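You operate a simulated robot arm through the tools that you are given. There is no shell and no other tool. Be economical: measure what you need, move in short steps, check, and stop when the job is done.

The job below is to be done with a simulated two-armed robot. You get a single attempt, and the scene is never put back.

## Task
Take the labelled cable from the top of the work bench and put it on the yellow tile. Shut the drawer of the low cabinet. Pick up the big yellow plug with one hand, pass it to the other hand and put it on the green lane. Put the 20 W lamp carton from the clear end of the island bench on the top of the work bench and the 75 W lamp carton on the blue lane. Close the wide drawer. Open the lid of the blue box. The order is free. Set down upright: big yellow plug, lamp carton.

It is judged by the outcome, as a careful person would: the job done as asked, and still so three seconds after it is handed in. It fails if anything else is knocked over, pushed out of place, dropped, spilled or broken. A push-on lid holds only when it is set on centred and level and pressed home; a screw cap is set on level and turned clockwise until tight.

## Robot
Two 7-joint arms with fingered hands on one trunk, on a base that drives. Base frame: it is fixed to the floor where the robot stands at the start and does not move with it; the origin is under the middle of the robot, x ahead of it, y to its left, z up; the surface under the hand at the start is at about z = 860. Units: mm, rad, N and s.
The left shoulder is at the start at [27, 214, 1178], the right one opposite. With the tool pointing down near the work surface each hand reaches from about 120 to 620 mm from the robot's upright axis, wherever it stands, measured 20 degrees to its own side. Places, roughly: big yellow plug [1250, -2000, 500]; blue lane (39x21 cm) [5200, 1180, 880]; drawer of the low cabinet [1500, -1700, 100]; green lane (39x21 cm) [4960, 1180, 880]; labelled cable [500, 0, 750]; lamp carton [2000, -2000, 1000]; lid of the blue box [2500, -300, 900]; top of the work bench [1500, 0, 900]; wide drawer [2900, -2300, 700]; yellow tile (18x18x3 cm) [900, 300, 900]. Payload 3.3 kg a hand.
The tool frame of a hand sits at the grasp point between the pads (the TCP): z along the fingers, y along the line on which they close. The tips reach 26 mm beyond it. The gripper opens to 132 mm. The gripper's body begins 73 mm behind the TCP. The gripper is a hand of 2 fingers: y runs from the thumb to the fingers, the wrist lies at [0, 0, -224] in the tool frame, and closing takes about 1.5 s.
Orientation is told as [roll, pitch, yaw] about the base's x, y, z axes, in that order, counted from this pose: with the fingers straight down and closing along the base's y, the tool's x points along the base's -x, its y along +y and its z along -z.

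## Interface
- The arms move only by the tool play_rows. It takes "left_deltas", "right_deltas" or both (then of equal length, played together; a hand with none holds still); each is one flat list of numbers, 7 for each row, row after row: the turn, a rotation vector about the tool's x, y, z in units of 45 degrees (1.0 is 45 degrees), then the shift along the tool's x, y, z in units of 150 mm (1.0 is 150 mm), then the finger opening in mm, from 0 to 132. In form: [ax, ay, az, tx, ty, tz, hand, ax, ay, az, tx, ty, tz, hand, ...]. A call has 1 to 10 rows; each row is the pose to reach, as a shift and turn from the pose commanded when the call began, along the tool's axes at that moment. A call with a number of a shift or a turn outside -1 to 1 is refused whole. Each row takes 0.2 s and may step no farther than 50 mm and 0.15 rad from the row before; otherwise, or with a gripper value out of range, the whole call is refused. Where a pose cannot be reached the arm comes as near as it can. A force on the tool above 40 N (or 10 N above the force at the start of the call, whichever is more), or a blocked arm, ends the call early, and 0.2 s more pass. The fingers move at their own pace (about 153 mm/s each) and stop on an object; they squeeze with about 25 N. The grip force told is the motor's: it shows also when the fingers shut on nothing. Time passes only in rows, and 0.2 s behind the last, so rows that repeat a pose let the fingers close. It gives the time, the measured TCP pose, the force on the tool (base axes), the opening and the grip force at its end, in the units of the frame above (readings bear some noise), with the torque about the TCP (base axes, N m) and any sound that the robot's microphone picked up.
- Cameras (640 x 400 px; columns grow to the right, rows downward): "scene" is now at [103.5, -8.2, 1341.5]; the picture's right is [-0.12, -0.99, 0.00], its down [-0.67, 0.08, -0.73] and it looks along [0.73, -0.09, -0.68] (base axes); focal length 234 px, centre (320, 200). "left" rides on the left gripper at [-65, -3, -99] in its tool frame; the picture's right is [0.04, -1.00, 0.00], its down [0.83, 0.03, -0.55] and it looks along [0.55, 0.02, 0.83] (tool axes); focal length 261 px, centre (320, 200). "right" rides on the right gripper at [65, -3, -99] in its tool frame; the picture's right is [0.04, 1.00, 0.00], its down [-0.83, 0.03, -0.55] and it looks along [-0.55, 0.02, 0.83] (tool axes); focal length 261 px, centre (320, 200).
- camera(camera): a new picture of that camera. No time passes.
- slide_trunk(by): slides the trunk up (or, below 0, down) by that many mm; the arms and the scene camera ride with it, the base frame stays. It gives what a move gives, with no picture.
- steer(legs): drives the robot by 1 to 6 legs, each [ahead, left, turn to the left] in mm, mm and rad, along the robot's own axes; the way and the turn of a leg run together, so that a leg with both is an arc; at most 1500 mm and 3.142 rad a leg. The arms and the cameras ride along, it lands a little off, and it stops where it bumps. It gives what a move gives.
- grasp_type(shape, hand): the hand has 2 fingers and takes this shape, open, in about a second: jaw (thumb against the fingers, like two jaws); tri (thumb and two fingers); tip (a fingertip pinch); poke (one finger out to press); point (the index stretched); flat (the hand flat); cup (the hand cupped); fist (a fist). The gripper value then closes the fingers along that shape, each until it touches; the sizes above hold for jaw. It gives what a move gives, with no picture.
- aim_head(pan, tilt): turns the head with the scene camera to pan (to the left, within 1.501 rad either way) and tilt (down, from -0.506 to 1.204), counted from straight ahead of the robot. It gives what a move gives.
- locate(camera, pixels): for up to 12 pixels [column, row] of the newest picture of that camera ("zoom" is the newest enlarged one), the place [x, y, z] in the base frame of the surface seen there, good to about 3 mm. No time passes.
- close_up(camera, box): a new picture of the part [left, top, right, bottom] of that camera's present view, enlarged. No time passes.
- close_job(): hands the job in; it is judged then, once.

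Go step by step. Measure first, check grasps and placings, and put right what went wrong. The budget is 124 turns and 136 pictures, counting those below and the enlarged ones. Unless the task says otherwise, let go and move clear before handing in, and close with one line.

The tools are called after "Request:" as a command line: name --argument value ..., lists and objects as JSON in quotes. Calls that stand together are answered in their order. play_rows: Moves the arms, as the interface text tells. Its arguments: {"type":"object","properties":{"left_deltas":{"type":"array","items":{"type":"number"}},"right_deltas":{"type":"array","items":{"type":"number"}}},"required":[]} The other tools are called the same way: slide_trunk (by) slides the trunk up or down; grasp_type (shape, hand) gives the hand a shape; steer (legs) drives the base; aim_head (pan, tilt) turns the head that bears the scene camera; camera (camera) takes a picture; locate (camera, pixels) gives the place of the surface under pixels of a picture; close_up (camera, box) takes an enlarged picture of a part of a camera's view; close_job () hands the job in.

At the start:

```text
clock: 0.0
left_tcp_pos: [419.6, 236.8, 1173.4]
left_ee_rot: [0.001, 0.0, 0.001]
left_ft_force: [-0.1, -0.1, -0.3]
left_wrist_torque: [-0.01, 0.0, 0.0]
left_grip_width: 132.1
left_gripper_force: 0.0
left_shape: jaw
right_tcp_pos: [453.8, -126.9, 1093.0]
right_ee_rot: [-0.001, -0.001, -0.001]
right_ft_force: [0.2, 0.1, 0.1]
right_wrist_torque: [-0.02, 0.03, 0.02]
right_grip_width: 132.0
right_gripper_force: 0.1
right_shape: jaw
trunk travel left (down, up): [-460.0, 301.0]
robot x, y, heading: [2.7, -1.3, 0.002]
head pan, tilt: [-0.119, 0.745]
```

scene: 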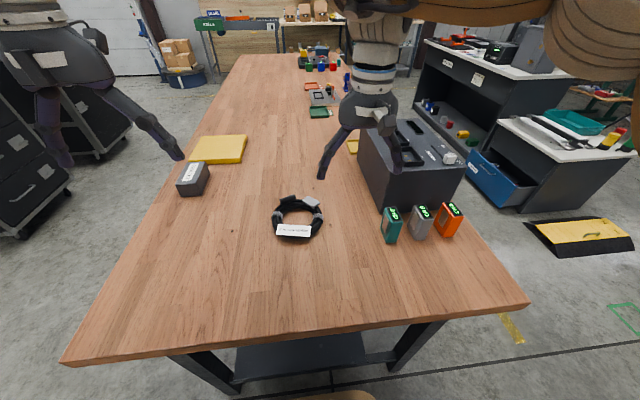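
right: 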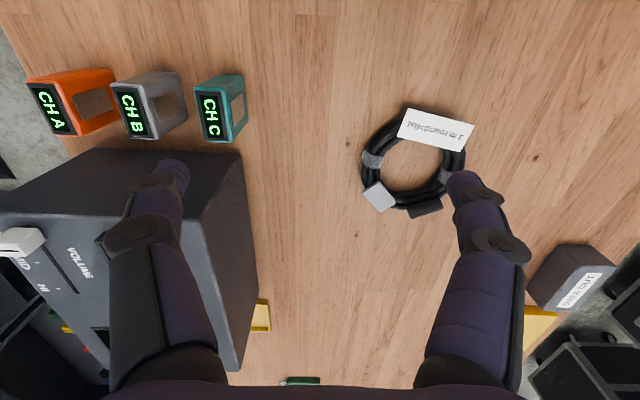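
left: 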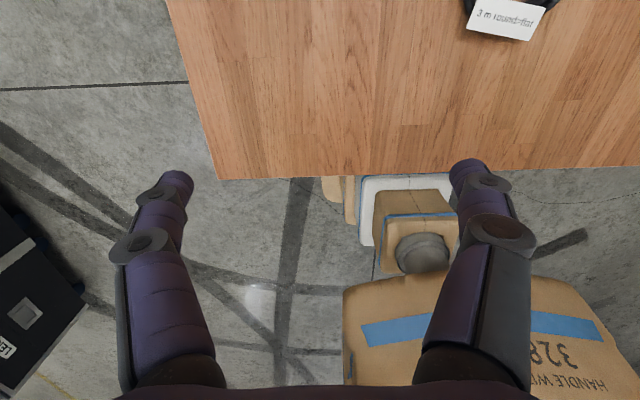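

The cable lies at about (297,217) in the scene and the yellow tile at (220,149). I'll locate both and look closer at the cable.

Request:
locate --camera "scene" --pixels '[[297, 217], [275, 218], [320, 217], [290, 200], [294, 231], [218, 149], [192, 160], [246, 137], [238, 163], [202, 137], [193, 172], [390, 210]]'

Request:
close_up --camera "scene" --box '[160, 120, 360, 245]'

Request:
aim_head --pan -0.9 --tilt 0.45

Request:
camera --camera "scene"

```text
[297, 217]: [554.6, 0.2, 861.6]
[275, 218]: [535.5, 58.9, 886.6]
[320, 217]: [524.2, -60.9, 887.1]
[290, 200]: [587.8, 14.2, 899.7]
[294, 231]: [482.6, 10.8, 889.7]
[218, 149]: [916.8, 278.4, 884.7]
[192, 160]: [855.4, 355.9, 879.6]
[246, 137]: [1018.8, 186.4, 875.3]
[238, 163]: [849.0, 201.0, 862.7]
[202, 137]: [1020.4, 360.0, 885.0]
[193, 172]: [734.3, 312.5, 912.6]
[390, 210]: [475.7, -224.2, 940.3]
```

```text
3.20 times, centred on (260, 182) of scene
```

zoom: 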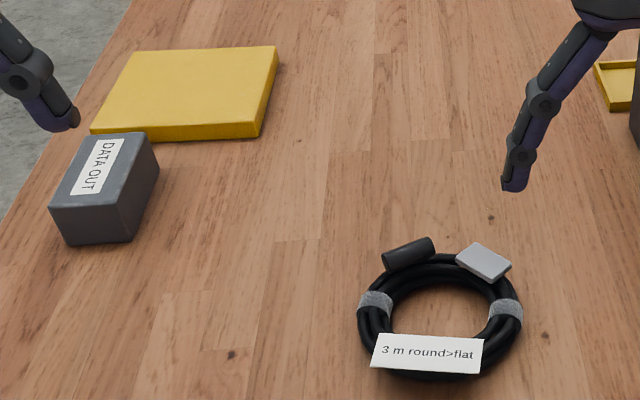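

```text
clock: 1.1
left_tcp_pos: [419.5, 237.3, 1173.0]
left_ee_rot: [0.0, 0.002, 0.0]
left_ft_force: [-0.2, 0.0, 0.4]
left_wrist_torque: [-0.05, 0.01, 0.01]
left_grip_width: 132.0
left_gripper_force: 0.1
left_shape: jaw
right_tcp_pos: [452.8, -128.0, 1092.5]
right_ee_rot: [0.001, 0.001, 0.0]
right_ft_force: [0.0, -0.7, -0.9]
right_wrist_torque: [0.02, 0.01, -0.01]
right_grip_width: 131.9
right_gripper_force: 0.1
right_shape: jaw
trunk travel left (down, up): [-460.0, 301.0]
robot x, y, heading: [2.3, 0.6, 0.001]
head pan, tilt: [-0.901, 0.45]
```

```text
131 pictures are left
```

scene: 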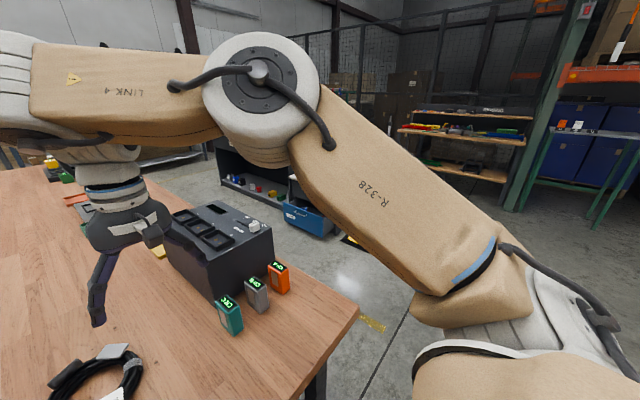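

The coil is centred near [532, 0], outer radius about 60, on a surface at z≈862. I'll bring the right hand above its right side.

Request:
play_rows --right_deltas '[0, 0, 0, -0.13, 0.13, 0.17, 80, 0, 0, 0, -0.26, 0.26, 0.33, 80, 0, 0, 0, -0.39, 0.39, 0.5, 70, 0, 0, 0, -0.52, 0.52, 0.67, 60, 0, 0, 0, -0.52, 0.52, 0.67, 60]'

Request:
camera --camera "right"

Request:
aim_head --pan 0.8 --tilt 0.5

Request:
camera --camera "scene"

```text
clock: 2.5
left_tcp_pos: [419.1, 236.5, 1173.8]
left_ee_rot: [0.003, 0.002, 0.001]
left_ft_force: [-0.5, 0.2, 1.0]
left_wrist_torque: [0.01, 0.0, 0.02]
left_grip_width: 132.3
left_gripper_force: 0.1
left_shape: jaw
right_tcp_pos: [513.3, -91.0, 993.4]
right_ee_rot: [0.033, -0.001, -0.078]
right_ft_force: [0.2, 0.0, -0.3]
right_wrist_torque: [-0.01, 0.02, -0.02]
right_grip_width: 60.3
right_gripper_force: 0.1
right_shape: jaw
right hand out of reach, approached as far as the arm can: row 3, 4, 5
trunk travel left (down, up): [-460.0, 301.0]
robot x, y, heading: [1.5, -2.1, -0.002]
head pan, tilt: [-0.901, 0.45]
stopped in row 5 (right hand): the arm was blocked; the commanded pose is now the measured one
```

```text
130 pictures are left
```

right: 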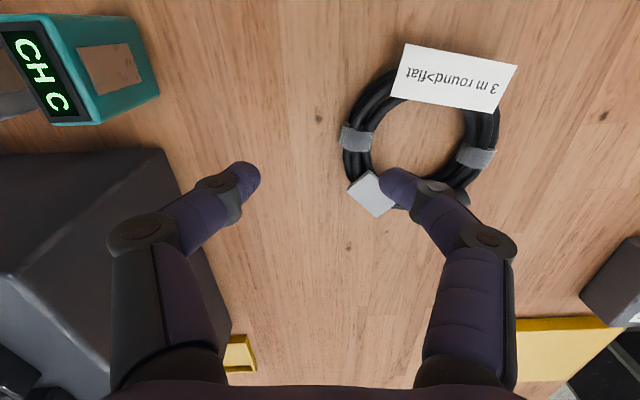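

```text
clock: 4.2
left_tcp_pos: [420.5, 235.8, 1174.1]
left_ee_rot: [-0.001, 0.0, 0.001]
left_ft_force: [-0.1, 0.4, 0.5]
left_wrist_torque: [0.01, 0.0, -0.02]
left_grip_width: 132.1
left_gripper_force: 0.2
left_shape: jaw
right_tcp_pos: [512.3, -90.5, 994.3]
right_ee_rot: [0.033, -0.004, -0.078]
right_ft_force: [0.1, -0.1, -0.8]
right_wrist_torque: [0.01, 0.03, -0.01]
right_grip_width: 60.6
right_gripper_force: 0.1
right_shape: jaw
trunk travel left (down, up): [-460.0, 301.0]
robot x, y, heading: [-1.3, -3.5, 0.001]
head pan, tilt: [0.799, 0.499]
```

```text
129 pictures are left
```

scene: 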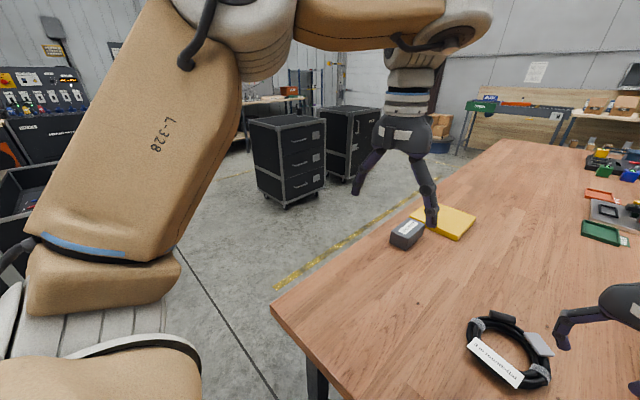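

The right hand hits its reach limit there, so I'll move the base. First I need the bench corner (272,308), the floor line and the case positions.

Request:
locate --camera "scene" --pixels '[[274, 309], [348, 398], [278, 287], [370, 235], [288, 206], [350, 268], [440, 180], [500, 142], [260, 190], [395, 185], [427, 240], [600, 165]]'

Request:
aim_head --pan 0.0 --tilt 1.2

Request:
camera --camera "scene"

```text
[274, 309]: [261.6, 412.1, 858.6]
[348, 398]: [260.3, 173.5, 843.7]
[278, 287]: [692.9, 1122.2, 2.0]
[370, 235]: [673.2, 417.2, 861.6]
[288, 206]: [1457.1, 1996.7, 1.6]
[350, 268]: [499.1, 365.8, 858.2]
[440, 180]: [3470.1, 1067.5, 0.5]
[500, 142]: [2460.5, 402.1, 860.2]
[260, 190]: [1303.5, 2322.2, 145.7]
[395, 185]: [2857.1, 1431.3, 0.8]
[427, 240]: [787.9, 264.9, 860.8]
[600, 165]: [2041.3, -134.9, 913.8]
```

```text
clock: 5.4
left_tcp_pos: [420.1, 236.6, 1173.5]
left_ee_rot: [0.0, 0.0, 0.0]
left_ft_force: [0.3, -0.2, 0.0]
left_wrist_torque: [-0.01, 0.0, 0.04]
left_grip_width: 131.7
left_gripper_force: 0.0
left_shape: jaw
right_tcp_pos: [513.2, -89.9, 994.7]
right_ee_rot: [0.034, -0.004, -0.078]
right_ft_force: [-0.1, -0.8, -0.2]
right_wrist_torque: [0.0, -0.01, -0.02]
right_grip_width: 60.2
right_gripper_force: 0.1
right_shape: jaw
trunk travel left (down, up): [-460.0, 301.0]
robot x, y, heading: [-1.2, -1.8, 0.003]
head pan, tilt: [0.0, 1.201]
```

```text
128 pictures are left
```

scene: 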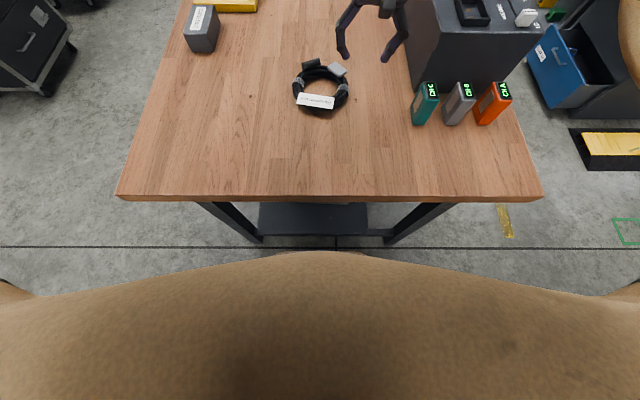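

The bench spans x from 260 and y up to 412, with a clear floor to its left. I'll shift the base 180 mm left so the cable lies 20° to the right of the axis.

Request:
steer --legs '[[0, 180, 0]]'

Request:
camera --camera "right"

```text
clock: 6.9
left_tcp_pos: [421.0, 418.7, 1173.1]
left_ee_rot: [-0.001, -0.001, 0.001]
left_ft_force: [0.4, -0.7, -0.3]
left_wrist_torque: [-0.03, 0.0, 0.0]
left_grip_width: 131.7
left_gripper_force: 0.1
left_shape: jaw
right_tcp_pos: [512.9, 90.6, 994.0]
right_ee_rot: [0.034, -0.005, -0.076]
right_ft_force: [0.3, 0.1, 0.6]
right_wrist_torque: [-0.04, -0.01, 0.01]
right_grip_width: 60.4
right_gripper_force: 0.0
right_shape: jaw
trunk travel left (down, up): [-460.0, 301.0]
robot x, y, heading: [-1.0, 179.2, 0.004]
head pan, tilt: [0.0, 1.201]
```

```text
127 pictures are left
```

right: 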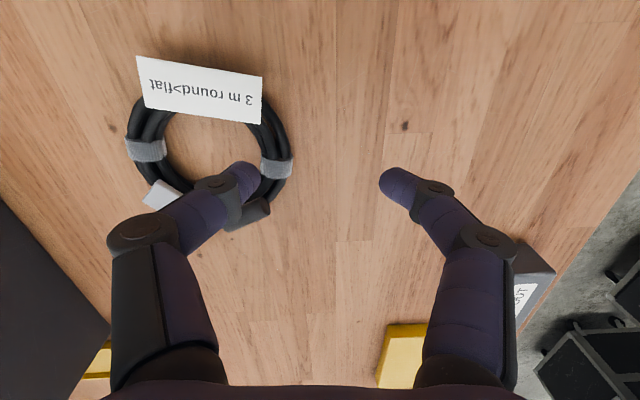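

The coil's ties are at (146,150) and (277,168); I'll locate them with the label and a few coil rim points.

Request:
locate --camera "right" --pixels '[[146, 150], [277, 168], [133, 118], [282, 145], [200, 90], [190, 140], [267, 145], [290, 170], [163, 195], [250, 215]]'

```text
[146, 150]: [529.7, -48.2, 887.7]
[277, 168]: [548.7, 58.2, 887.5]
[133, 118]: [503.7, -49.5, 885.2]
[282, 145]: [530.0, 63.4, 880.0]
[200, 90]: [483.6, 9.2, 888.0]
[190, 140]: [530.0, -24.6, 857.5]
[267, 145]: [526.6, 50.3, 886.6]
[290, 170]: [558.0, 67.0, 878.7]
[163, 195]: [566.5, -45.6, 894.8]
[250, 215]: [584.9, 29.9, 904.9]
```

The left tie is at [549, 58, 887]. I'll lower the open fingers around that side of the coil and close on it.

Request:
play_rows --right_deltas '[0.02, 0, 0, -0.13, -0.12, 0.1, 60, 0.043, 0, 0, -0.244, -0.239, 0.2, 60, 0.043, 0, 0, -0.244, -0.239, 0.42, 60, 0.043, 0, 0, -0.244, -0.239, 0.58, 60, 0.043, 0, 0, -0.244, -0.239, 0.679, 60, 0.043, 0, 0, -0.244, -0.239, 0.679, 10, 0.043, 0, 0, -0.244, -0.239, 0.679, 5, 0.043, 0, 0, -0.244, -0.239, 0.679, 5, 0.043, 0, 0, -0.244, -0.239, 0.679, 5, 0.043, 0, 0, -0.244, -0.239, 0.679, 5]'

Request:
camera --camera "right"

```text
clock: 8.0
left_tcp_pos: [417.7, 417.9, 1174.7]
left_ee_rot: [-0.001, 0.0, 0.001]
left_ft_force: [1.1, -1.2, -0.1]
left_wrist_torque: [0.0, 0.04, 0.01]
left_grip_width: 131.7
left_gripper_force: 0.1
left_shape: jaw
right_tcp_pos: [523.7, 68.6, 913.3]
right_ee_rot: [0.002, -0.011, -0.089]
right_ft_force: [-12.1, 1.2, 28.1]
right_wrist_torque: [-1.15, 0.55, -0.52]
right_grip_width: 60.4
right_gripper_force: 0.2
right_shape: jaw
right hand out of reach, approached as far as the arm can: row 1, 2, 3, 4, 5
trunk travel left (down, up): [-460.0, 301.0]
robot x, y, heading: [1.2, 179.2, 0.002]
head pan, tilt: [0.0, 1.201]
stopped in row 5 (right hand): the force on the tool passed its limit at 52 N (the readings are from after the stop); the commanded pose is now the measured one
```

```text
126 pictures are left
```

right: 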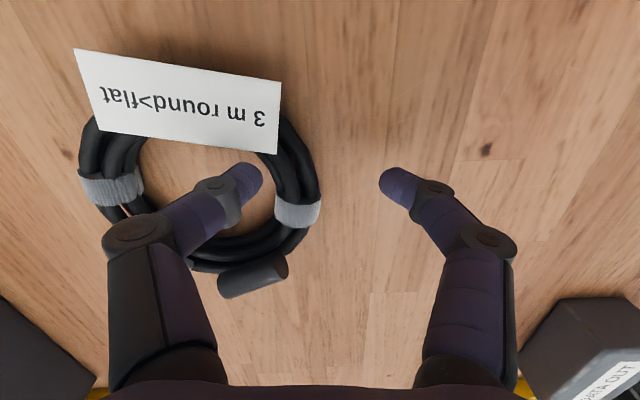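

The arm is at its reach limit and a finger is pressing on the coil. I'll lift off and check how far the robot's own body extends towards the bench before driving closer.

Request:
play_rows --right_deltas '[0, 0, 0, 0, 0, -0.2, 60, 0, 0, 0, 0, 0, -0.5, 60]'

Request:
camera --camera "scene"

Request:
locate --camera "scene" --pixels '[[320, 256], [320, 247], [320, 300], [320, 390], [100, 290], [520, 205], [120, 200], [270, 235], [380, 232], [300, 190], [320, 225]]'

```text
clock: 8.6
left_tcp_pos: [420.0, 417.7, 1173.3]
left_ee_rot: [0.001, -0.001, 0.002]
left_ft_force: [0.1, -0.8, 0.0]
left_wrist_torque: [0.01, 0.03, -0.04]
left_grip_width: 132.2
left_gripper_force: 0.0
left_shape: jaw
right_tcp_pos: [516.3, 72.5, 984.5]
right_ee_rot: [0.001, -0.009, -0.083]
right_ft_force: [-0.1, 0.5, 0.9]
right_wrist_torque: [-0.02, -0.01, -0.02]
right_grip_width: 60.2
right_gripper_force: 0.1
right_shape: jaw
right hand out of reach, approached as far as the arm can: row 2
trunk travel left (down, up): [-460.0, 301.0]
robot x, y, heading: [5.0, 179.2, 0.006]
head pan, tilt: [0.0, 1.201]
```

```text
125 pictures are left
```

scene: 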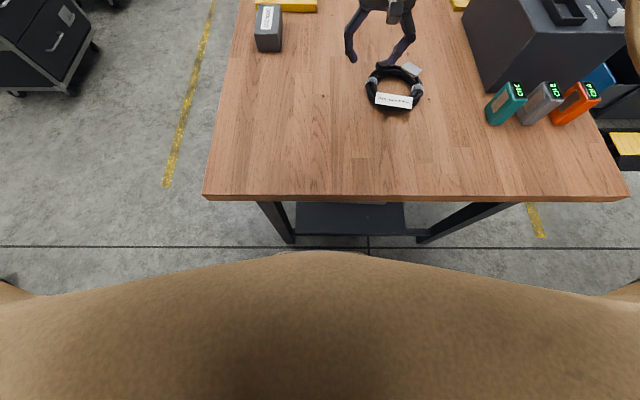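

```text
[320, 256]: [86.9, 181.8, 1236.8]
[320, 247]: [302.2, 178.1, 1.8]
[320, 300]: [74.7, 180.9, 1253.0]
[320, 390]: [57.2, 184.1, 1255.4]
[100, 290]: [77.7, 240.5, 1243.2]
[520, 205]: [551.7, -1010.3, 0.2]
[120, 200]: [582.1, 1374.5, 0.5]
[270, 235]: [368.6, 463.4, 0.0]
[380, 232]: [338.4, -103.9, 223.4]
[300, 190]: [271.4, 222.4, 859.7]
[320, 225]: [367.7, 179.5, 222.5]
```

The torso ends at x≈87 and the bench shelf starts at x≈340, so there is some room. I'll drive 80 mm ahead.

Request:
steer --legs '[[80, 0, 0]]'

Request:
camera --camera "right"

```text
clock: 9.7
left_tcp_pos: [500.7, 416.1, 1171.9]
left_ee_rot: [0.001, 0.003, 0.001]
left_ft_force: [0.5, -0.5, 0.3]
left_wrist_torque: [0.01, 0.08, -0.01]
left_grip_width: 131.9
left_gripper_force: 0.0
left_shape: jaw
right_tcp_pos: [596.2, 72.0, 983.8]
right_ee_rot: [0.002, -0.01, -0.083]
right_ft_force: [0.7, -0.1, 0.0]
right_wrist_torque: [-0.02, -0.01, 0.0]
right_grip_width: 60.4
right_gripper_force: 0.0
right_shape: jaw
trunk travel left (down, up): [-460.0, 301.0]
robot x, y, heading: [80.2, 180.5, -0.003]
head pan, tilt: [0.0, 1.201]
```

```text
124 pictures are left
```

right: 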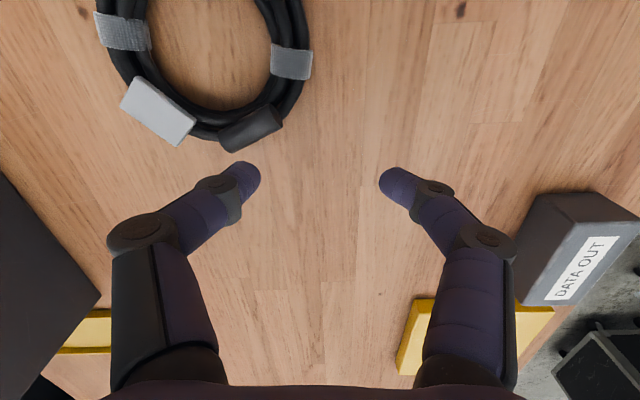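

The hand is past the coil now. I'll locate the left tie at (291,62) again.

Request:
locate --camera "right" --pixels '[[291, 62], [125, 32], [275, 62], [310, 65]]'

Request:
play_rows --right_deltas '[0, 0, 0.06, 0.16, -0.05, 0, 60, 0, 0, 0.1, 0.32, -0.11, 0.05, 60, 0, 0, 0.1, 0.32, -0.11, 0.25, 60, 0, 0, 0.1, 0.32, -0.11, 0.25, 60]'

Request:
camera --camera "right"

```text
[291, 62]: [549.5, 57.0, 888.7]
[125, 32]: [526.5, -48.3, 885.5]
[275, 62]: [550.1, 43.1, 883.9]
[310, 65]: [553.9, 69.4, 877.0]
```

```text
clock: 10.7
left_tcp_pos: [496.8, 416.9, 1173.3]
left_ee_rot: [0.0, -0.001, 0.001]
left_ft_force: [-0.2, -0.1, -0.1]
left_wrist_torque: [-0.01, -0.04, 0.02]
left_grip_width: 131.9
left_gripper_force: 0.2
left_shape: jaw
right_tcp_pos: [546.6, 59.5, 946.7]
right_ee_rot: [0.004, -0.009, -0.163]
right_ft_force: [0.0, 0.8, -0.3]
right_wrist_torque: [-0.03, 0.03, 0.0]
right_grip_width: 60.1
right_gripper_force: 0.0
right_shape: jaw
trunk travel left (down, up): [-460.0, 301.0]
robot x, y, heading: [77.7, 182.7, 0.002]
head pan, tilt: [0.0, 1.201]
```

```text
123 pictures are left
```

right: 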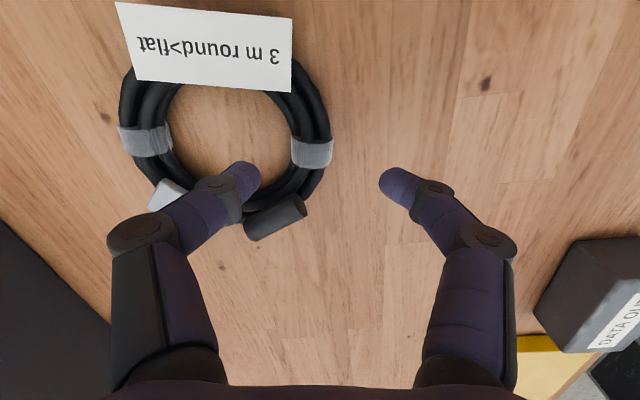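

Aligned over the left tie. Going straight down 55 mm and closing.

Request:
play_rows --right_deltas '[0, 0, 0, -0.015, -0.02, 0.15, 60, 0, 0, 0, -0.015, -0.02, 0.28, 60, 0, 0, 0, -0.015, -0.02, 0.365, 60, 0, 0, 0, -0.015, -0.02, 0.365, 10, 0, 0, 0, -0.015, -0.02, 0.365, 5, 0, 0, 0, -0.015, -0.02, 0.365, 5, 0, 0, 0, -0.015, -0.02, 0.365, 5, 0, 0, 0, -0.015, -0.02, 0.365, 5]'

Request:
camera --camera "right"

```text
clock: 12.5
left_tcp_pos: [497.4, 418.6, 1174.1]
left_ee_rot: [-0.001, 0.002, 0.0]
left_ft_force: [0.0, -0.4, 0.9]
left_wrist_torque: [0.02, 0.0, 0.0]
left_grip_width: 132.1
left_gripper_force: 0.0
left_shape: jaw
right_tcp_pos: [547.8, 57.9, 891.0]
right_ee_rot: [0.003, -0.008, -0.161]
right_ft_force: [-1.1, 0.0, -0.1]
right_wrist_torque: [0.01, -0.02, -0.06]
right_grip_width: 20.9
right_gripper_force: 24.7
right_shape: jaw
trunk travel left (down, up): [-460.0, 301.0]
robot x, y, heading: [79.5, 177.6, 0.003]
head pan, tilt: [0.0, 1.201]
```

```text
122 pictures are left
```

right: 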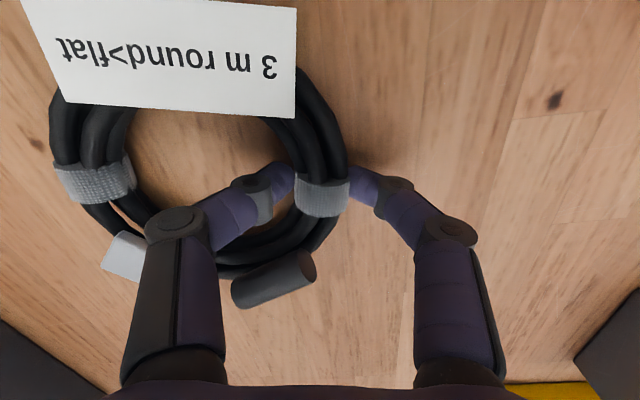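

The grip holds at 20.9 mm. I'll lift straight up 150 mm and check.

Request:
play_rows --right_deltas '[0, 0, 0, 0, 0, -0.1, 5, 0, 0, 0, 0, 0, -0.3, 5, 0, 0, 0, 0, 0, -0.55, 5, 0, 0, 0, 0, 0, -0.8, 5, 0, 0, 0, 0, 0, -1, 5, 0, 0, 0, 0, 0, -1, 5]'

Request:
camera --camera "right"

```text
clock: 13.9
left_tcp_pos: [498.2, 415.8, 1173.4]
left_ee_rot: [0.0, 0.001, 0.001]
left_ft_force: [-0.2, 0.9, -0.1]
left_wrist_torque: [0.0, 0.0, 0.02]
left_grip_width: 132.0
left_gripper_force: 0.0
left_shape: jaw
right_tcp_pos: [548.0, 56.8, 1042.8]
right_ee_rot: [0.003, -0.01, -0.16]
right_ft_force: [0.1, -0.1, -3.1]
right_wrist_torque: [0.15, -0.03, -0.02]
right_grip_width: 21.0
right_gripper_force: 24.7
right_shape: jaw
trunk travel left (down, up): [-460.0, 301.0]
robot x, y, heading: [78.5, 181.2, -0.0]
head pan, tilt: [0.0, 1.201]
```

```text
121 pictures are left
```

right: 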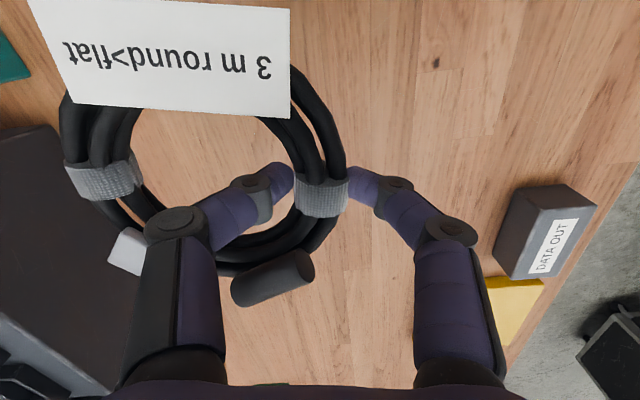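

The cable is held (about 3 N). I'll drive round to the left side of the bench, facing the tile.

Request:
steer --legs '[[-230, 0, 0], [0, 720, 0], [1300, 0, 0], [0, 0, -1.571], [200, 0, 0]]'

Request:
aim_head --pan -0.2 --tilt 0.85

Request:
camera --camera "scene"

Request:
camera --camera "right"

```text
clock: 30.3
left_tcp_pos: [1403.8, 288.0, 1173.6]
left_ee_rot: [0.001, 0.003, -1.552]
left_ft_force: [0.0, 0.0, -0.1]
left_wrist_torque: [0.02, -0.01, -0.02]
left_grip_width: 131.8
left_gripper_force: 0.0
left_shape: jaw
right_tcp_pos: [1043.4, 233.3, 1040.9]
right_ee_rot: [0.003, -0.009, -1.718]
right_ft_force: [0.8, -0.6, -2.7]
right_wrist_torque: [0.01, -0.17, 0.0]
right_grip_width: 21.4
right_gripper_force: 25.5
right_shape: jaw
trunk travel left (down, up): [-460.0, 301.0]
robot x, y, heading: [1160.5, 710.9, -1.549]
head pan, tilt: [0.0, 1.201]
```

```text
clock: 31.1
left_tcp_pos: [1403.2, 290.6, 1173.7]
left_ee_rot: [-0.001, 0.003, -1.553]
left_ft_force: [-0.4, -0.5, 0.2]
left_wrist_torque: [0.02, 0.0, 0.01]
left_grip_width: 132.0
left_gripper_force: 0.0
left_shape: jaw
right_tcp_pos: [1044.3, 234.3, 1040.7]
right_ee_rot: [0.004, -0.008, -1.718]
right_ft_force: [-0.5, 0.0, -3.2]
right_wrist_torque: [0.0, -0.16, 0.0]
right_grip_width: 21.2
right_gripper_force: 24.9
right_shape: jaw
trunk travel left (down, up): [-460.0, 301.0]
robot x, y, heading: [1156.8, 706.8, -1.552]
head pan, tilt: [-0.201, 0.85]
```

```text
120 pictures are left
```

scene: 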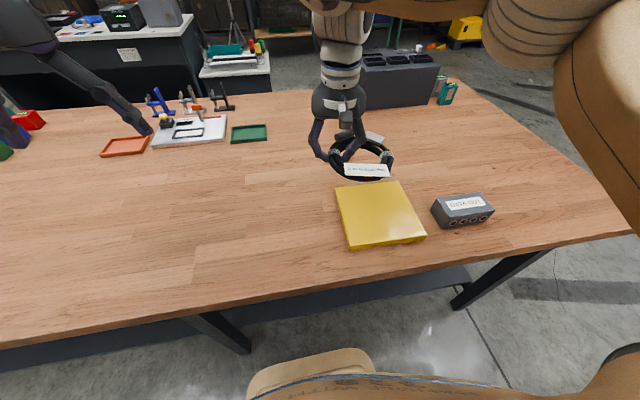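

```text
119 pictures are left
```

right: 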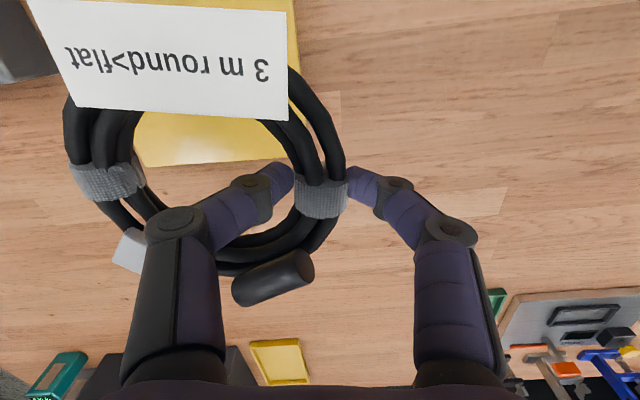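

I'll locate the tile's corners (337,187),(402,184),(422,234),(350,245) and the coil's ends.

Request:
locate --camera "scene" --pixels '[[338, 189], [401, 185], [420, 233], [352, 243], [380, 212], [362, 252]]'

Request:
locate --camera "right" --pixels '[[103, 182], [320, 198], [270, 278], [120, 250], [200, 245]]'

```text
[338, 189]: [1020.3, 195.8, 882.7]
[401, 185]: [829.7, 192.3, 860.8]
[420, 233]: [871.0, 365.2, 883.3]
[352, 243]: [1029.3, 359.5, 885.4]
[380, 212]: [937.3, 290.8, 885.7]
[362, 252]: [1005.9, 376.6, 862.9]
```

```text
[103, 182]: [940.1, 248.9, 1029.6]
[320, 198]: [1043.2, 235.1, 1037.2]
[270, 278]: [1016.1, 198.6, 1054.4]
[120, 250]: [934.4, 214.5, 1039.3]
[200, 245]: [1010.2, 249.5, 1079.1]
```

The coil centre is near [992, 242] and the tile centre near [940, 278] with its top at z≈885. I'll shift over, lower to TCP z≈917 and hold there to check.

Request:
play_rows --right_deltas '[0, 0, 0, 0.09, -0.19, 0.1, 5, 0, 0, 0, 0.187, -0.378, 0.2, 5, 0, 0, 0, 0.187, -0.378, 0.4, 5, 0, 0, 0, 0.187, -0.378, 0.6, 5, 0, 0, 0, 0.187, -0.378, 0.75, 5, 0, 0, 0, 0.187, -0.378, 0.82, 5, 0, 0, 0, 0.187, -0.378, 0.82, 5]'

Request:
camera --camera "scene"

```text
clock: 32.7
left_tcp_pos: [1403.0, 289.1, 1173.2]
left_ee_rot: [0.0, 0.003, -1.553]
left_ft_force: [0.2, -0.4, -0.7]
left_wrist_torque: [-0.01, -0.02, -0.02]
left_grip_width: 131.8
left_gripper_force: 0.1
left_shape: jaw
right_tcp_pos: [993.5, 269.2, 917.0]
right_ee_rot: [0.003, -0.011, -1.718]
right_ft_force: [1.6, 0.6, -1.1]
right_wrist_torque: [-0.01, 0.03, 0.01]
right_grip_width: 21.3
right_gripper_force: 25.3
right_shape: jaw
trunk travel left (down, up): [-460.0, 301.0]
robot x, y, heading: [1158.0, 705.2, -1.551]
head pan, tilt: [-0.201, 0.85]
```

```text
118 pictures are left
```

scene: 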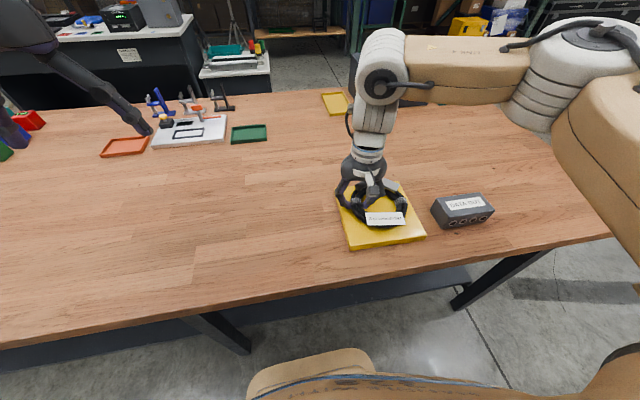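

The coil is on the tile (force drops to about 1 N) and centred. I'll open to 55 mm, rise and look.

Request:
play_rows --right_deltas '[0, 0, 0, 0, 0, 0, 40, 0, 0, 0, 0, 0, 0, 55, 0, 0, 0, 0, 0, 0, 55, 0, 0, 0, 0, 0, -0.2, 55, 0, 0, 0, 0, 0, -0.5, 55, 0, 0, 0, 0, 0, -0.8, 55, 0, 0, 0, 0, 0, -1, 80]'

Request:
camera --camera "right"

Request:
aim_head --pan 0.35 --tilt 0.35

Request:
camera --camera "scene"

```text
clock: 34.3
left_tcp_pos: [1403.9, 290.7, 1173.8]
left_ee_rot: [-0.002, 0.003, -1.554]
left_ft_force: [0.4, 0.6, -0.2]
left_wrist_torque: [-0.02, -0.02, 0.01]
left_grip_width: 131.9
left_gripper_force: 0.0
left_shape: jaw
right_tcp_pos: [992.3, 271.9, 1068.1]
right_ee_rot: [0.003, -0.009, -1.719]
right_ft_force: [-0.1, -0.3, 0.3]
right_wrist_torque: [-0.01, 0.02, 0.02]
right_grip_width: 79.8
right_gripper_force: 0.1
right_shape: jaw
trunk travel left (down, up): [-460.0, 301.0]
robot x, y, heading: [1162.0, 707.2, -1.554]
head pan, tilt: [-0.201, 0.85]
```

```text
117 pictures are left
```

right: 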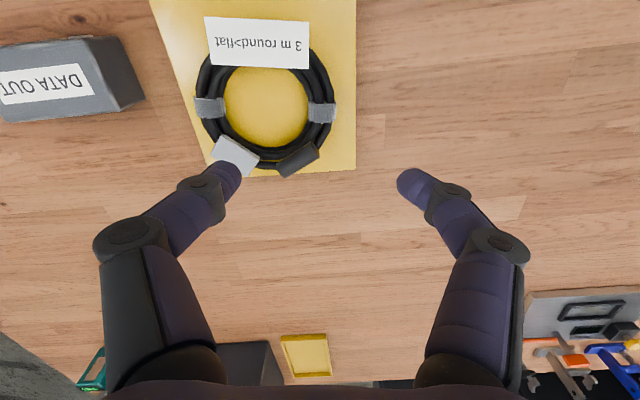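

```text
clock: 35.3
left_tcp_pos: [1402.3, 289.4, 1173.7]
left_ee_rot: [0.0, 0.002, -1.553]
left_ft_force: [0.3, -0.9, 0.3]
left_wrist_torque: [-0.01, 0.01, 0.02]
left_grip_width: 131.9
left_gripper_force: 0.0
left_shape: jaw
right_tcp_pos: [991.6, 271.3, 1068.2]
right_ee_rot: [0.005, -0.01, -1.717]
right_ft_force: [-0.7, -0.9, -0.6]
right_wrist_torque: [0.01, 0.0, -0.01]
right_grip_width: 79.5
right_gripper_force: 0.2
right_shape: jaw
trunk travel left (down, up): [-460.0, 301.0]
robot x, y, heading: [1160.4, 708.2, -1.551]
head pan, tilt: [0.351, 0.351]
```

```text
116 pictures are left
```

scene: 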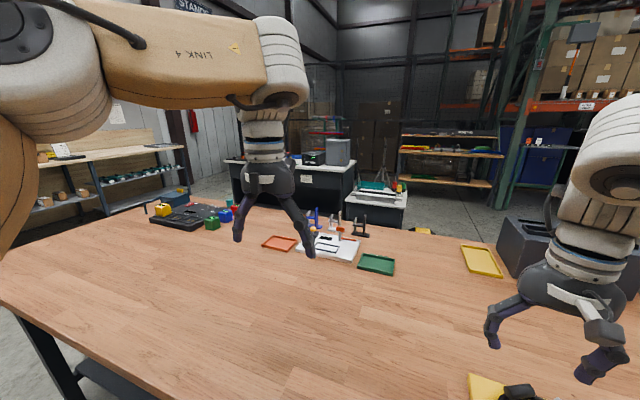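

The cable sits well inside the tile. Next I look at the far end of the bench (150-240, 200-230) for the blue box.

Request:
close_up --camera "scene" --box '[140, 190, 260, 265]'

Request:
close_up --camera "scene" --box '[220, 130, 420, 255]'

Request:
locate --camera "scene" --pixels '[[225, 213], [212, 220], [163, 209], [190, 220], [335, 165], [240, 162], [380, 198], [400, 150], [300, 195], [375, 230]]'

```text
5.33 times, centred on (200, 228) of scene
```

zoom: 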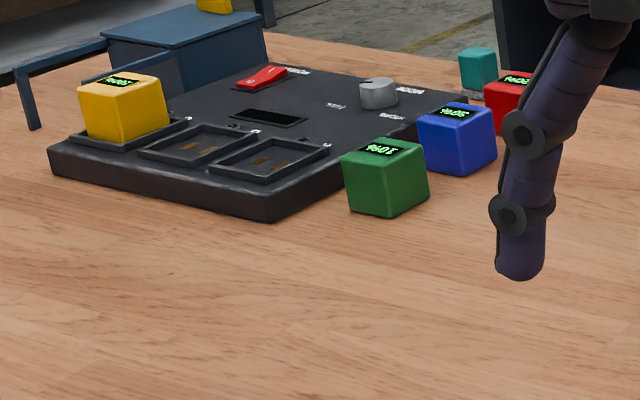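

```text
3.20 times, centred on (320, 192) of scene
```

zoom: 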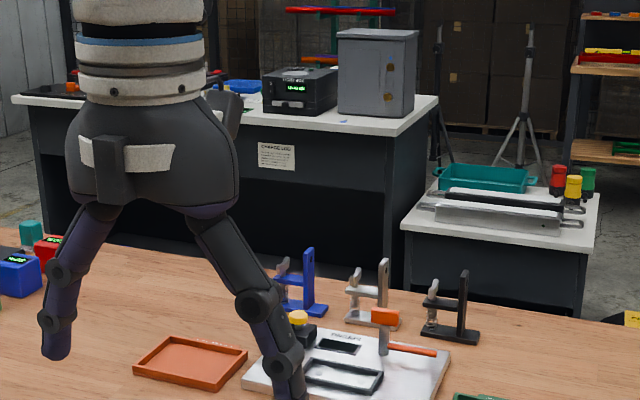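

```text
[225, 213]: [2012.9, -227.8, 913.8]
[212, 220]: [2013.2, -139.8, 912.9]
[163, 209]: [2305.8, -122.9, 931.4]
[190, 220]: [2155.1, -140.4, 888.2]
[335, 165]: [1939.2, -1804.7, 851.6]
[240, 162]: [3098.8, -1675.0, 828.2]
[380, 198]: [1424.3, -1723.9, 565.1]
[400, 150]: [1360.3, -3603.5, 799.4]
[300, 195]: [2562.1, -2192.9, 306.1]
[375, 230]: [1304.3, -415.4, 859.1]
```

The blue box seems to be the blue-grey one at the far end of the bench. I'll slide along the bench towards it and look.

Request:
steer --legs '[[0, 900, 0]]'

Request:
aim_head --pan 0.5 --tilt 0.6

Request:
camera --camera "scene"

Request:
close_up --camera "scene" --box '[160, 100, 400, 250]'

```text
clock: 40.1
left_tcp_pos: [2307.2, 300.5, 1173.5]
left_ee_rot: [0.0, 0.001, -1.559]
left_ft_force: [1.0, 0.4, 0.4]
left_wrist_torque: [-0.01, 0.0, 0.02]
left_grip_width: 132.0
left_gripper_force: 0.1
left_shape: jaw
right_tcp_pos: [1895.9, 285.1, 1068.5]
right_ee_rot: [0.003, -0.011, -1.725]
right_ft_force: [0.0, -0.9, 1.1]
right_wrist_torque: [0.01, 0.01, -0.04]
right_grip_width: 79.5
right_gripper_force: 0.1
right_shape: jaw
trunk travel left (down, up): [-460.0, 301.0]
robot x, y, heading: [2064.5, 717.1, -1.558]
head pan, tilt: [0.351, 0.351]
```

```text
clock: 40.8
left_tcp_pos: [2306.9, 301.4, 1173.2]
left_ee_rot: [0.003, 0.002, -1.56]
left_ft_force: [-0.7, 0.1, 0.1]
left_wrist_torque: [-0.02, 0.01, 0.01]
left_grip_width: 132.0
left_gripper_force: 0.0
left_shape: jaw
right_tcp_pos: [1895.2, 284.3, 1068.4]
right_ee_rot: [0.002, -0.01, -1.725]
right_ft_force: [-0.5, -0.4, -1.2]
right_wrist_torque: [-0.02, 0.01, -0.04]
right_grip_width: 79.5
right_gripper_force: 0.2
right_shape: jaw
trunk travel left (down, up): [-460.0, 301.0]
robot x, y, heading: [2066.9, 717.5, -1.554]
head pan, tilt: [0.499, 0.6]
```

```text
113 pictures are left
```

scene: 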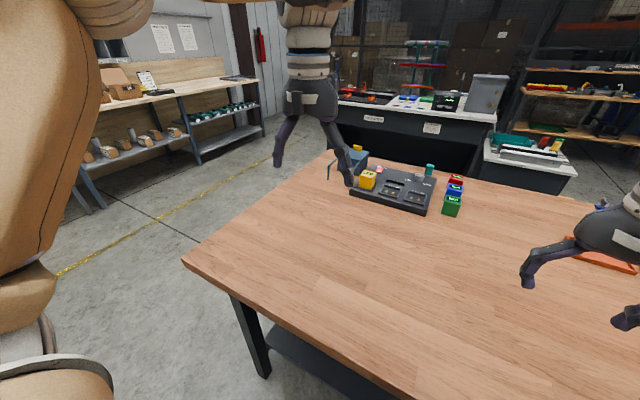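

```text
2.67 times, centred on (280, 175) of scene
```

zoom: 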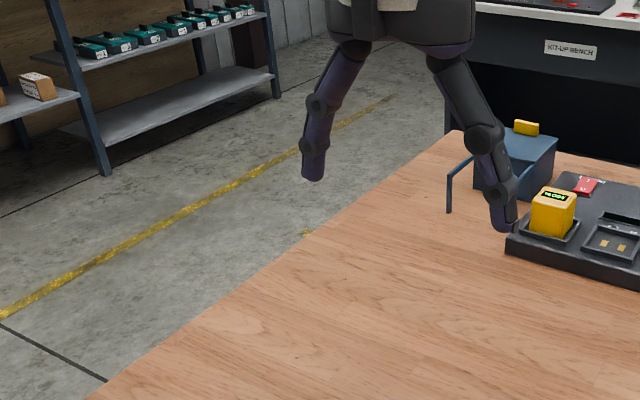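

The bench ends near x≈2500 with the blue box at its far right corner. I'll drive round the end and face it from +x.

Request:
steer --legs '[[0, 1050, 0], [950, 0, 0], [0, 0, -1.58]]'

Request:
aim_head --pan 0.0 --tilt 0.7

Request:
camera --camera "scene"

```text
clock: 54.7
left_tcp_pos: [2713.2, -460.8, 1173.8]
left_ee_rot: [0.0, 0.003, -3.141]
left_ft_force: [-0.3, 0.1, -0.3]
left_wrist_torque: [0.0, 0.0, 0.0]
left_grip_width: 131.9
left_gripper_force: 0.1
left_shape: jaw
right_tcp_pos: [2700.8, -49.5, 1067.6]
right_ee_rot: [0.004, -0.008, 2.978]
right_ft_force: [-0.1, 0.1, -0.7]
right_wrist_torque: [0.01, -0.06, 0.0]
right_grip_width: 79.4
right_gripper_force: 0.0
right_shape: jaw
trunk travel left (down, up): [-460.0, 301.0]
robot x, y, heading: [3130.6, -228.3, 3.141]
head pan, tilt: [0.499, 0.6]
```

```text
clock: 55.6
left_tcp_pos: [2712.9, -461.9, 1173.2]
left_ee_rot: [0.001, 0.001, -3.141]
left_ft_force: [0.4, 0.3, -0.4]
left_wrist_torque: [0.02, -0.03, -0.01]
left_grip_width: 131.9
left_gripper_force: 0.2
left_shape: jaw
right_tcp_pos: [2701.9, -50.8, 1067.4]
right_ee_rot: [0.003, -0.008, 2.977]
right_ft_force: [-0.6, 0.6, 0.3]
right_wrist_torque: [-0.01, 0.0, 0.0]
right_grip_width: 79.5
right_gripper_force: 0.0
right_shape: jaw
trunk travel left (down, up): [-460.0, 301.0]
robot x, y, heading: [3131.8, -228.3, 3.144]
head pan, tilt: [0.0, 0.7]
```

```text
111 pictures are left
```

scene: 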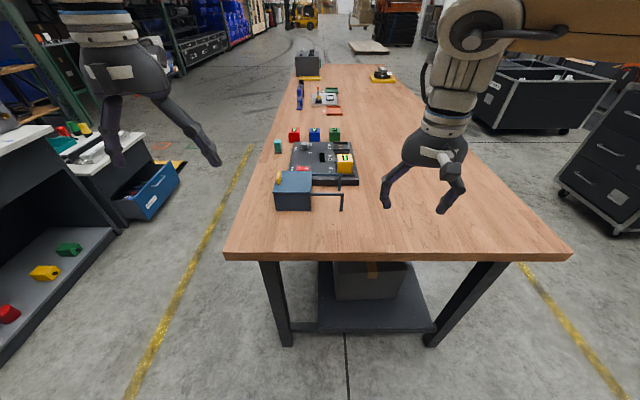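

Request:
close_up --camera "scene" --box '[256, 150, 368, 220]'

Request:
locate --camera "scene" --pixels '[[293, 182], [293, 200], [276, 190], [311, 190], [276, 177], [342, 195], [325, 182], [341, 209], [230, 252], [570, 252], [150, 200], [70, 160]]'

```text
5.71 times, centred on (312, 185) of scene
```

zoom: 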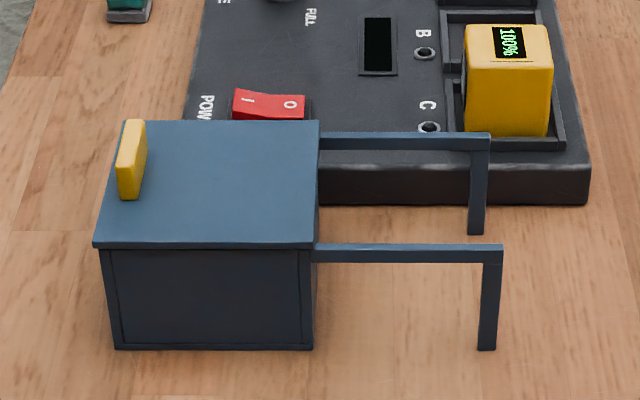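

```text
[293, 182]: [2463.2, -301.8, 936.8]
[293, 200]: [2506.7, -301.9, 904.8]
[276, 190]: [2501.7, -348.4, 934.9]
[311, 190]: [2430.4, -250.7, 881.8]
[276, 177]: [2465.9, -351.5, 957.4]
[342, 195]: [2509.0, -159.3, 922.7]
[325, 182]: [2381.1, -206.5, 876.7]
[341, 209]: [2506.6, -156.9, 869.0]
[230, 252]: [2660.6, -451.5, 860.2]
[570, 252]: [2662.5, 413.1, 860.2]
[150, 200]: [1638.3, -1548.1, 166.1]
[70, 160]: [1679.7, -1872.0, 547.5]
```

The lid top is at z≈937 over x 2420–2510, y −355 to −250, with a yellow tab at y≈−350 and two rails towards +y, so it looks like a sliding lid. I'll drive closer and look with the left hand camera.

Request:
steer --legs '[[210, 0, 0]]'

Request:
play_rows --left_deltas '[0, 0, 0, -0.1, -0.2, 0.2, 80, 0, 0, 0, -0.2, -0.4, 0.4, 60, 0, 0, 0, -0.3, -0.6, 0.5, 50, 0, 0, 0, -0.3, -0.73, 0.6, 50]'

Request:
camera --camera "left"

Request:
close_up --camera "scene" --box '[200, 170, 400, 295]'

```text
clock: 57.3
left_tcp_pos: [2499.0, -462.7, 1173.4]
left_ee_rot: [0.0, 0.002, -3.141]
left_ft_force: [-0.3, -0.4, -0.3]
left_wrist_torque: [0.0, -0.01, 0.03]
left_grip_width: 132.1
left_gripper_force: 0.1
left_shape: jaw
right_tcp_pos: [2486.4, -50.4, 1068.2]
right_ee_rot: [0.003, -0.008, 2.976]
right_ft_force: [0.5, -0.4, -0.5]
right_wrist_torque: [-0.03, 0.02, -0.01]
right_grip_width: 79.0
right_gripper_force: 0.0
right_shape: jaw
trunk travel left (down, up): [-460.0, 301.0]
robot x, y, heading: [2919.6, -222.5, 3.142]
head pan, tilt: [0.0, 0.7]
```

```text
clock: 58.3
left_tcp_pos: [2453.9, -352.5, 1082.9]
left_ee_rot: [0.001, -0.001, -3.14]
left_ft_force: [0.0, -0.2, 0.5]
left_wrist_torque: [0.0, -0.04, -0.01]
left_grip_width: 50.3
left_gripper_force: 0.1
left_shape: jaw
right_tcp_pos: [2487.9, -49.8, 1069.3]
right_ee_rot: [0.004, -0.014, 2.977]
right_ft_force: [0.1, -0.1, 0.7]
right_wrist_torque: [0.0, 0.03, 0.0]
right_grip_width: 79.6
right_gripper_force: 0.0
right_shape: jaw
trunk travel left (down, up): [-460.0, 301.0]
robot x, y, heading: [2919.1, -226.2, 3.142]
head pan, tilt: [0.0, 0.7]
```

```text
109 pictures are left
```

left: 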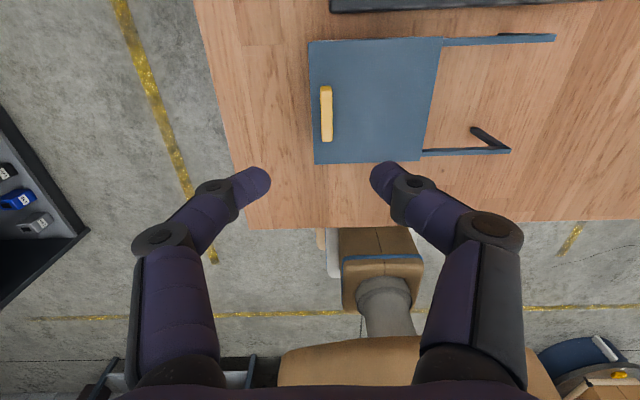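

```text
3.20 times, centred on (300, 232) of scene
```

zoom: 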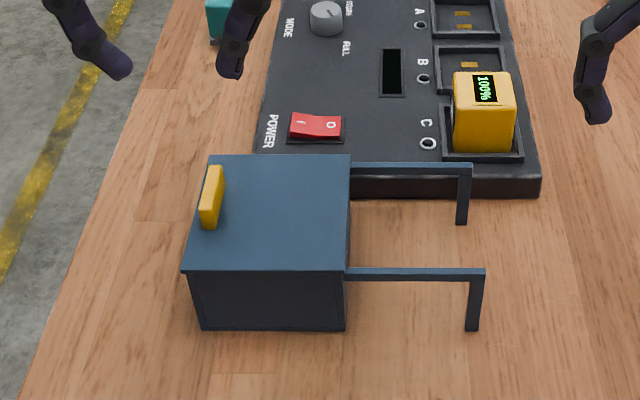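

The tab is at (327,113) in the left picture. I'll locate it, the rails and the lid edges.

Request:
locate --camera "left" --pixels '[[326, 90], [327, 113], [327, 137], [313, 110], [428, 110], [445, 60], [375, 100], [375, 160], [375, 40], [440, 152], [470, 41]]'

```text
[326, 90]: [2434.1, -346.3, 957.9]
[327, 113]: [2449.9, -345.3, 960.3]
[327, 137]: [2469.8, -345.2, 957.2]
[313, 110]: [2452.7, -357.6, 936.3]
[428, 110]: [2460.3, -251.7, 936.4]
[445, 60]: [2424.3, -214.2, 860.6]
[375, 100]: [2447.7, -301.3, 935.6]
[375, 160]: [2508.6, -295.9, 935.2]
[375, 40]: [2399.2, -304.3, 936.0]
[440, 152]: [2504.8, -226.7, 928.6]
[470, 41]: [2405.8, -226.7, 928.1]
```

The lid slides at the level of the rails (928 against a lid top of 936), and the tab centre is [2452, −345, 936–959]. I'll lower and pinch the tab.

Request:
play_rows --left_deltas '[0, 0, 0, -0.013, -0.047, 0.25, 50, 0, 0, 0, -0.013, -0.047, 0.5, 50, 0, 0, 0, -0.013, -0.047, 0.7, 50, 0, 0, 0, -0.013, -0.047, 0.767, 50, 0, 0, 0, -0.013, -0.047, 0.767, 0, 0, 0, 0, -0.013, -0.047, 0.767, 0, 0, 0, 0, -0.013, -0.047, 0.767, 0, 0, 0, 0, -0.013, -0.047, 0.767, 0]'

Request:
camera --camera "left"

```text
clock: 60.1
left_tcp_pos: [2453.6, -344.3, 967.6]
left_ee_rot: [0.001, 0.003, -3.141]
left_ft_force: [-0.1, -0.3, -4.3]
left_wrist_torque: [-0.01, -0.01, 0.02]
left_grip_width: 4.5
left_gripper_force: 24.9
left_shape: jaw
right_tcp_pos: [2487.7, -48.4, 1069.1]
right_ee_rot: [0.002, -0.009, 2.977]
right_ft_force: [0.3, -0.1, 0.2]
right_wrist_torque: [-0.01, -0.01, -0.02]
right_grip_width: 79.2
right_gripper_force: 0.0
right_shape: jaw
trunk travel left (down, up): [-460.0, 301.0]
robot x, y, heading: [2920.6, -224.5, 3.136]
head pan, tilt: [0.0, 0.7]
```

```text
107 pictures are left
```

left: 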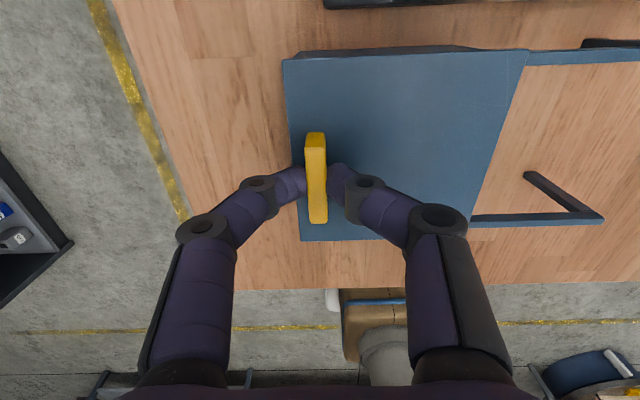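

The tab is pinched. I'll pull 30 mm towards +y in small steps to test the slide.

Request:
play_rows --left_deltas '[0, 0, 0, 0, -0.05, 0, 0, 0, 0, 0, 0, -0.1, 0, 0, 0, 0, 0, 0, -0.15, 0, 0, 0, 0, 0, 0, -0.2, 0, 0]'

Request:
camera --camera "scene"

```text
clock: 61.1
left_tcp_pos: [2453.1, -315.9, 968.0]
left_ee_rot: [0.0, 0.001, -3.139]
left_ft_force: [1.3, 0.3, -5.6]
left_wrist_torque: [-0.01, -0.04, 0.01]
left_grip_width: 4.6
left_gripper_force: 25.0
left_shape: jaw
right_tcp_pos: [2487.0, -50.6, 1067.3]
right_ee_rot: [0.003, -0.008, 2.978]
right_ft_force: [-0.2, 0.6, 0.1]
right_wrist_torque: [0.02, 0.0, -0.01]
right_grip_width: 79.8
right_gripper_force: 0.1
right_shape: jaw
trunk travel left (down, up): [-460.0, 301.0]
robot x, y, heading: [2919.9, -223.1, 3.14]
head pan, tilt: [0.0, 0.7]
```

```text
106 pictures are left
```

scene: 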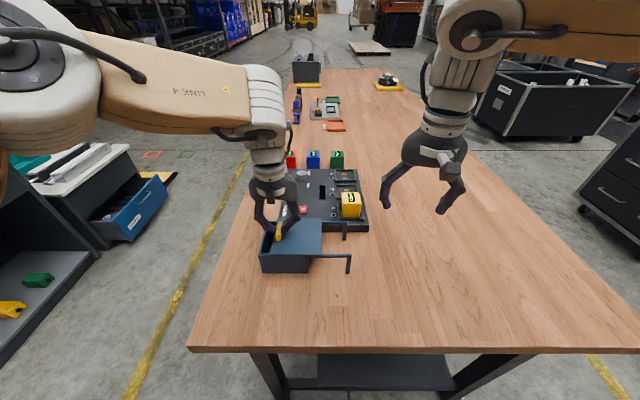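

It slides freely. I'll continue about 80 mm further until it reaches its stop.

Request:
play_rows --left_deltas '[0, 0, 0, 0, -0.1, 0, 0, 0, 0, 0, 0, -0.2, 0, 0, 0, 0, 0, 0, -0.3, 0, 0, 0, 0, 0, 0, -0.38, 0, 0, 0, 0, 0, 0, -0.44, 0, 0, 0, 0, 0, 0, -0.48, 0, 0, 0, 0, 0, 0, -0.52, 0, 0]'

Request:
close_up --camera "scene" --box '[200, 170, 400, 295]'

```text
clock: 62.8
left_tcp_pos: [2432.3, -272.6, 980.9]
left_ee_rot: [-0.054, -0.002, -3.048]
left_ft_force: [10.0, 0.6, 16.7]
left_wrist_torque: [0.02, -0.24, -0.11]
left_grip_width: 4.7
left_gripper_force: 25.2
left_shape: jaw
right_tcp_pos: [2490.5, -48.7, 1068.7]
right_ee_rot: [0.004, -0.013, 2.978]
right_ft_force: [0.1, -0.1, 0.1]
right_wrist_torque: [0.01, 0.01, 0.01]
right_grip_width: 79.6
right_gripper_force: 0.0
right_shape: jaw
trunk travel left (down, up): [-460.0, 301.0]
robot x, y, heading: [2919.5, -224.9, 3.144]
head pan, tilt: [0.0, 0.7]
stopped in row 7 (left hand): the force on the tool passed its limit at 42 N (the readings are from after the stop); the commanded pose is now the measured one
```

```text
3.20 times, centred on (300, 232) of scene
```

zoom: 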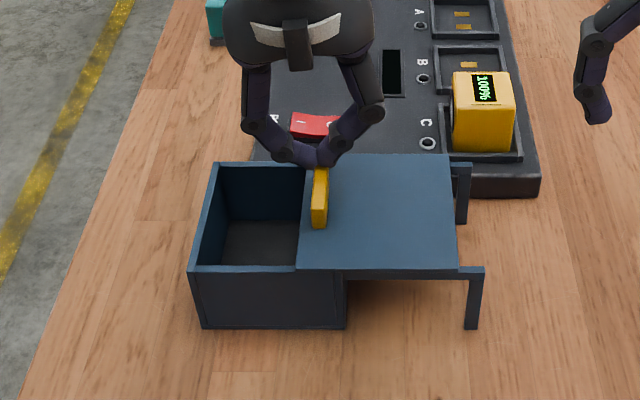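

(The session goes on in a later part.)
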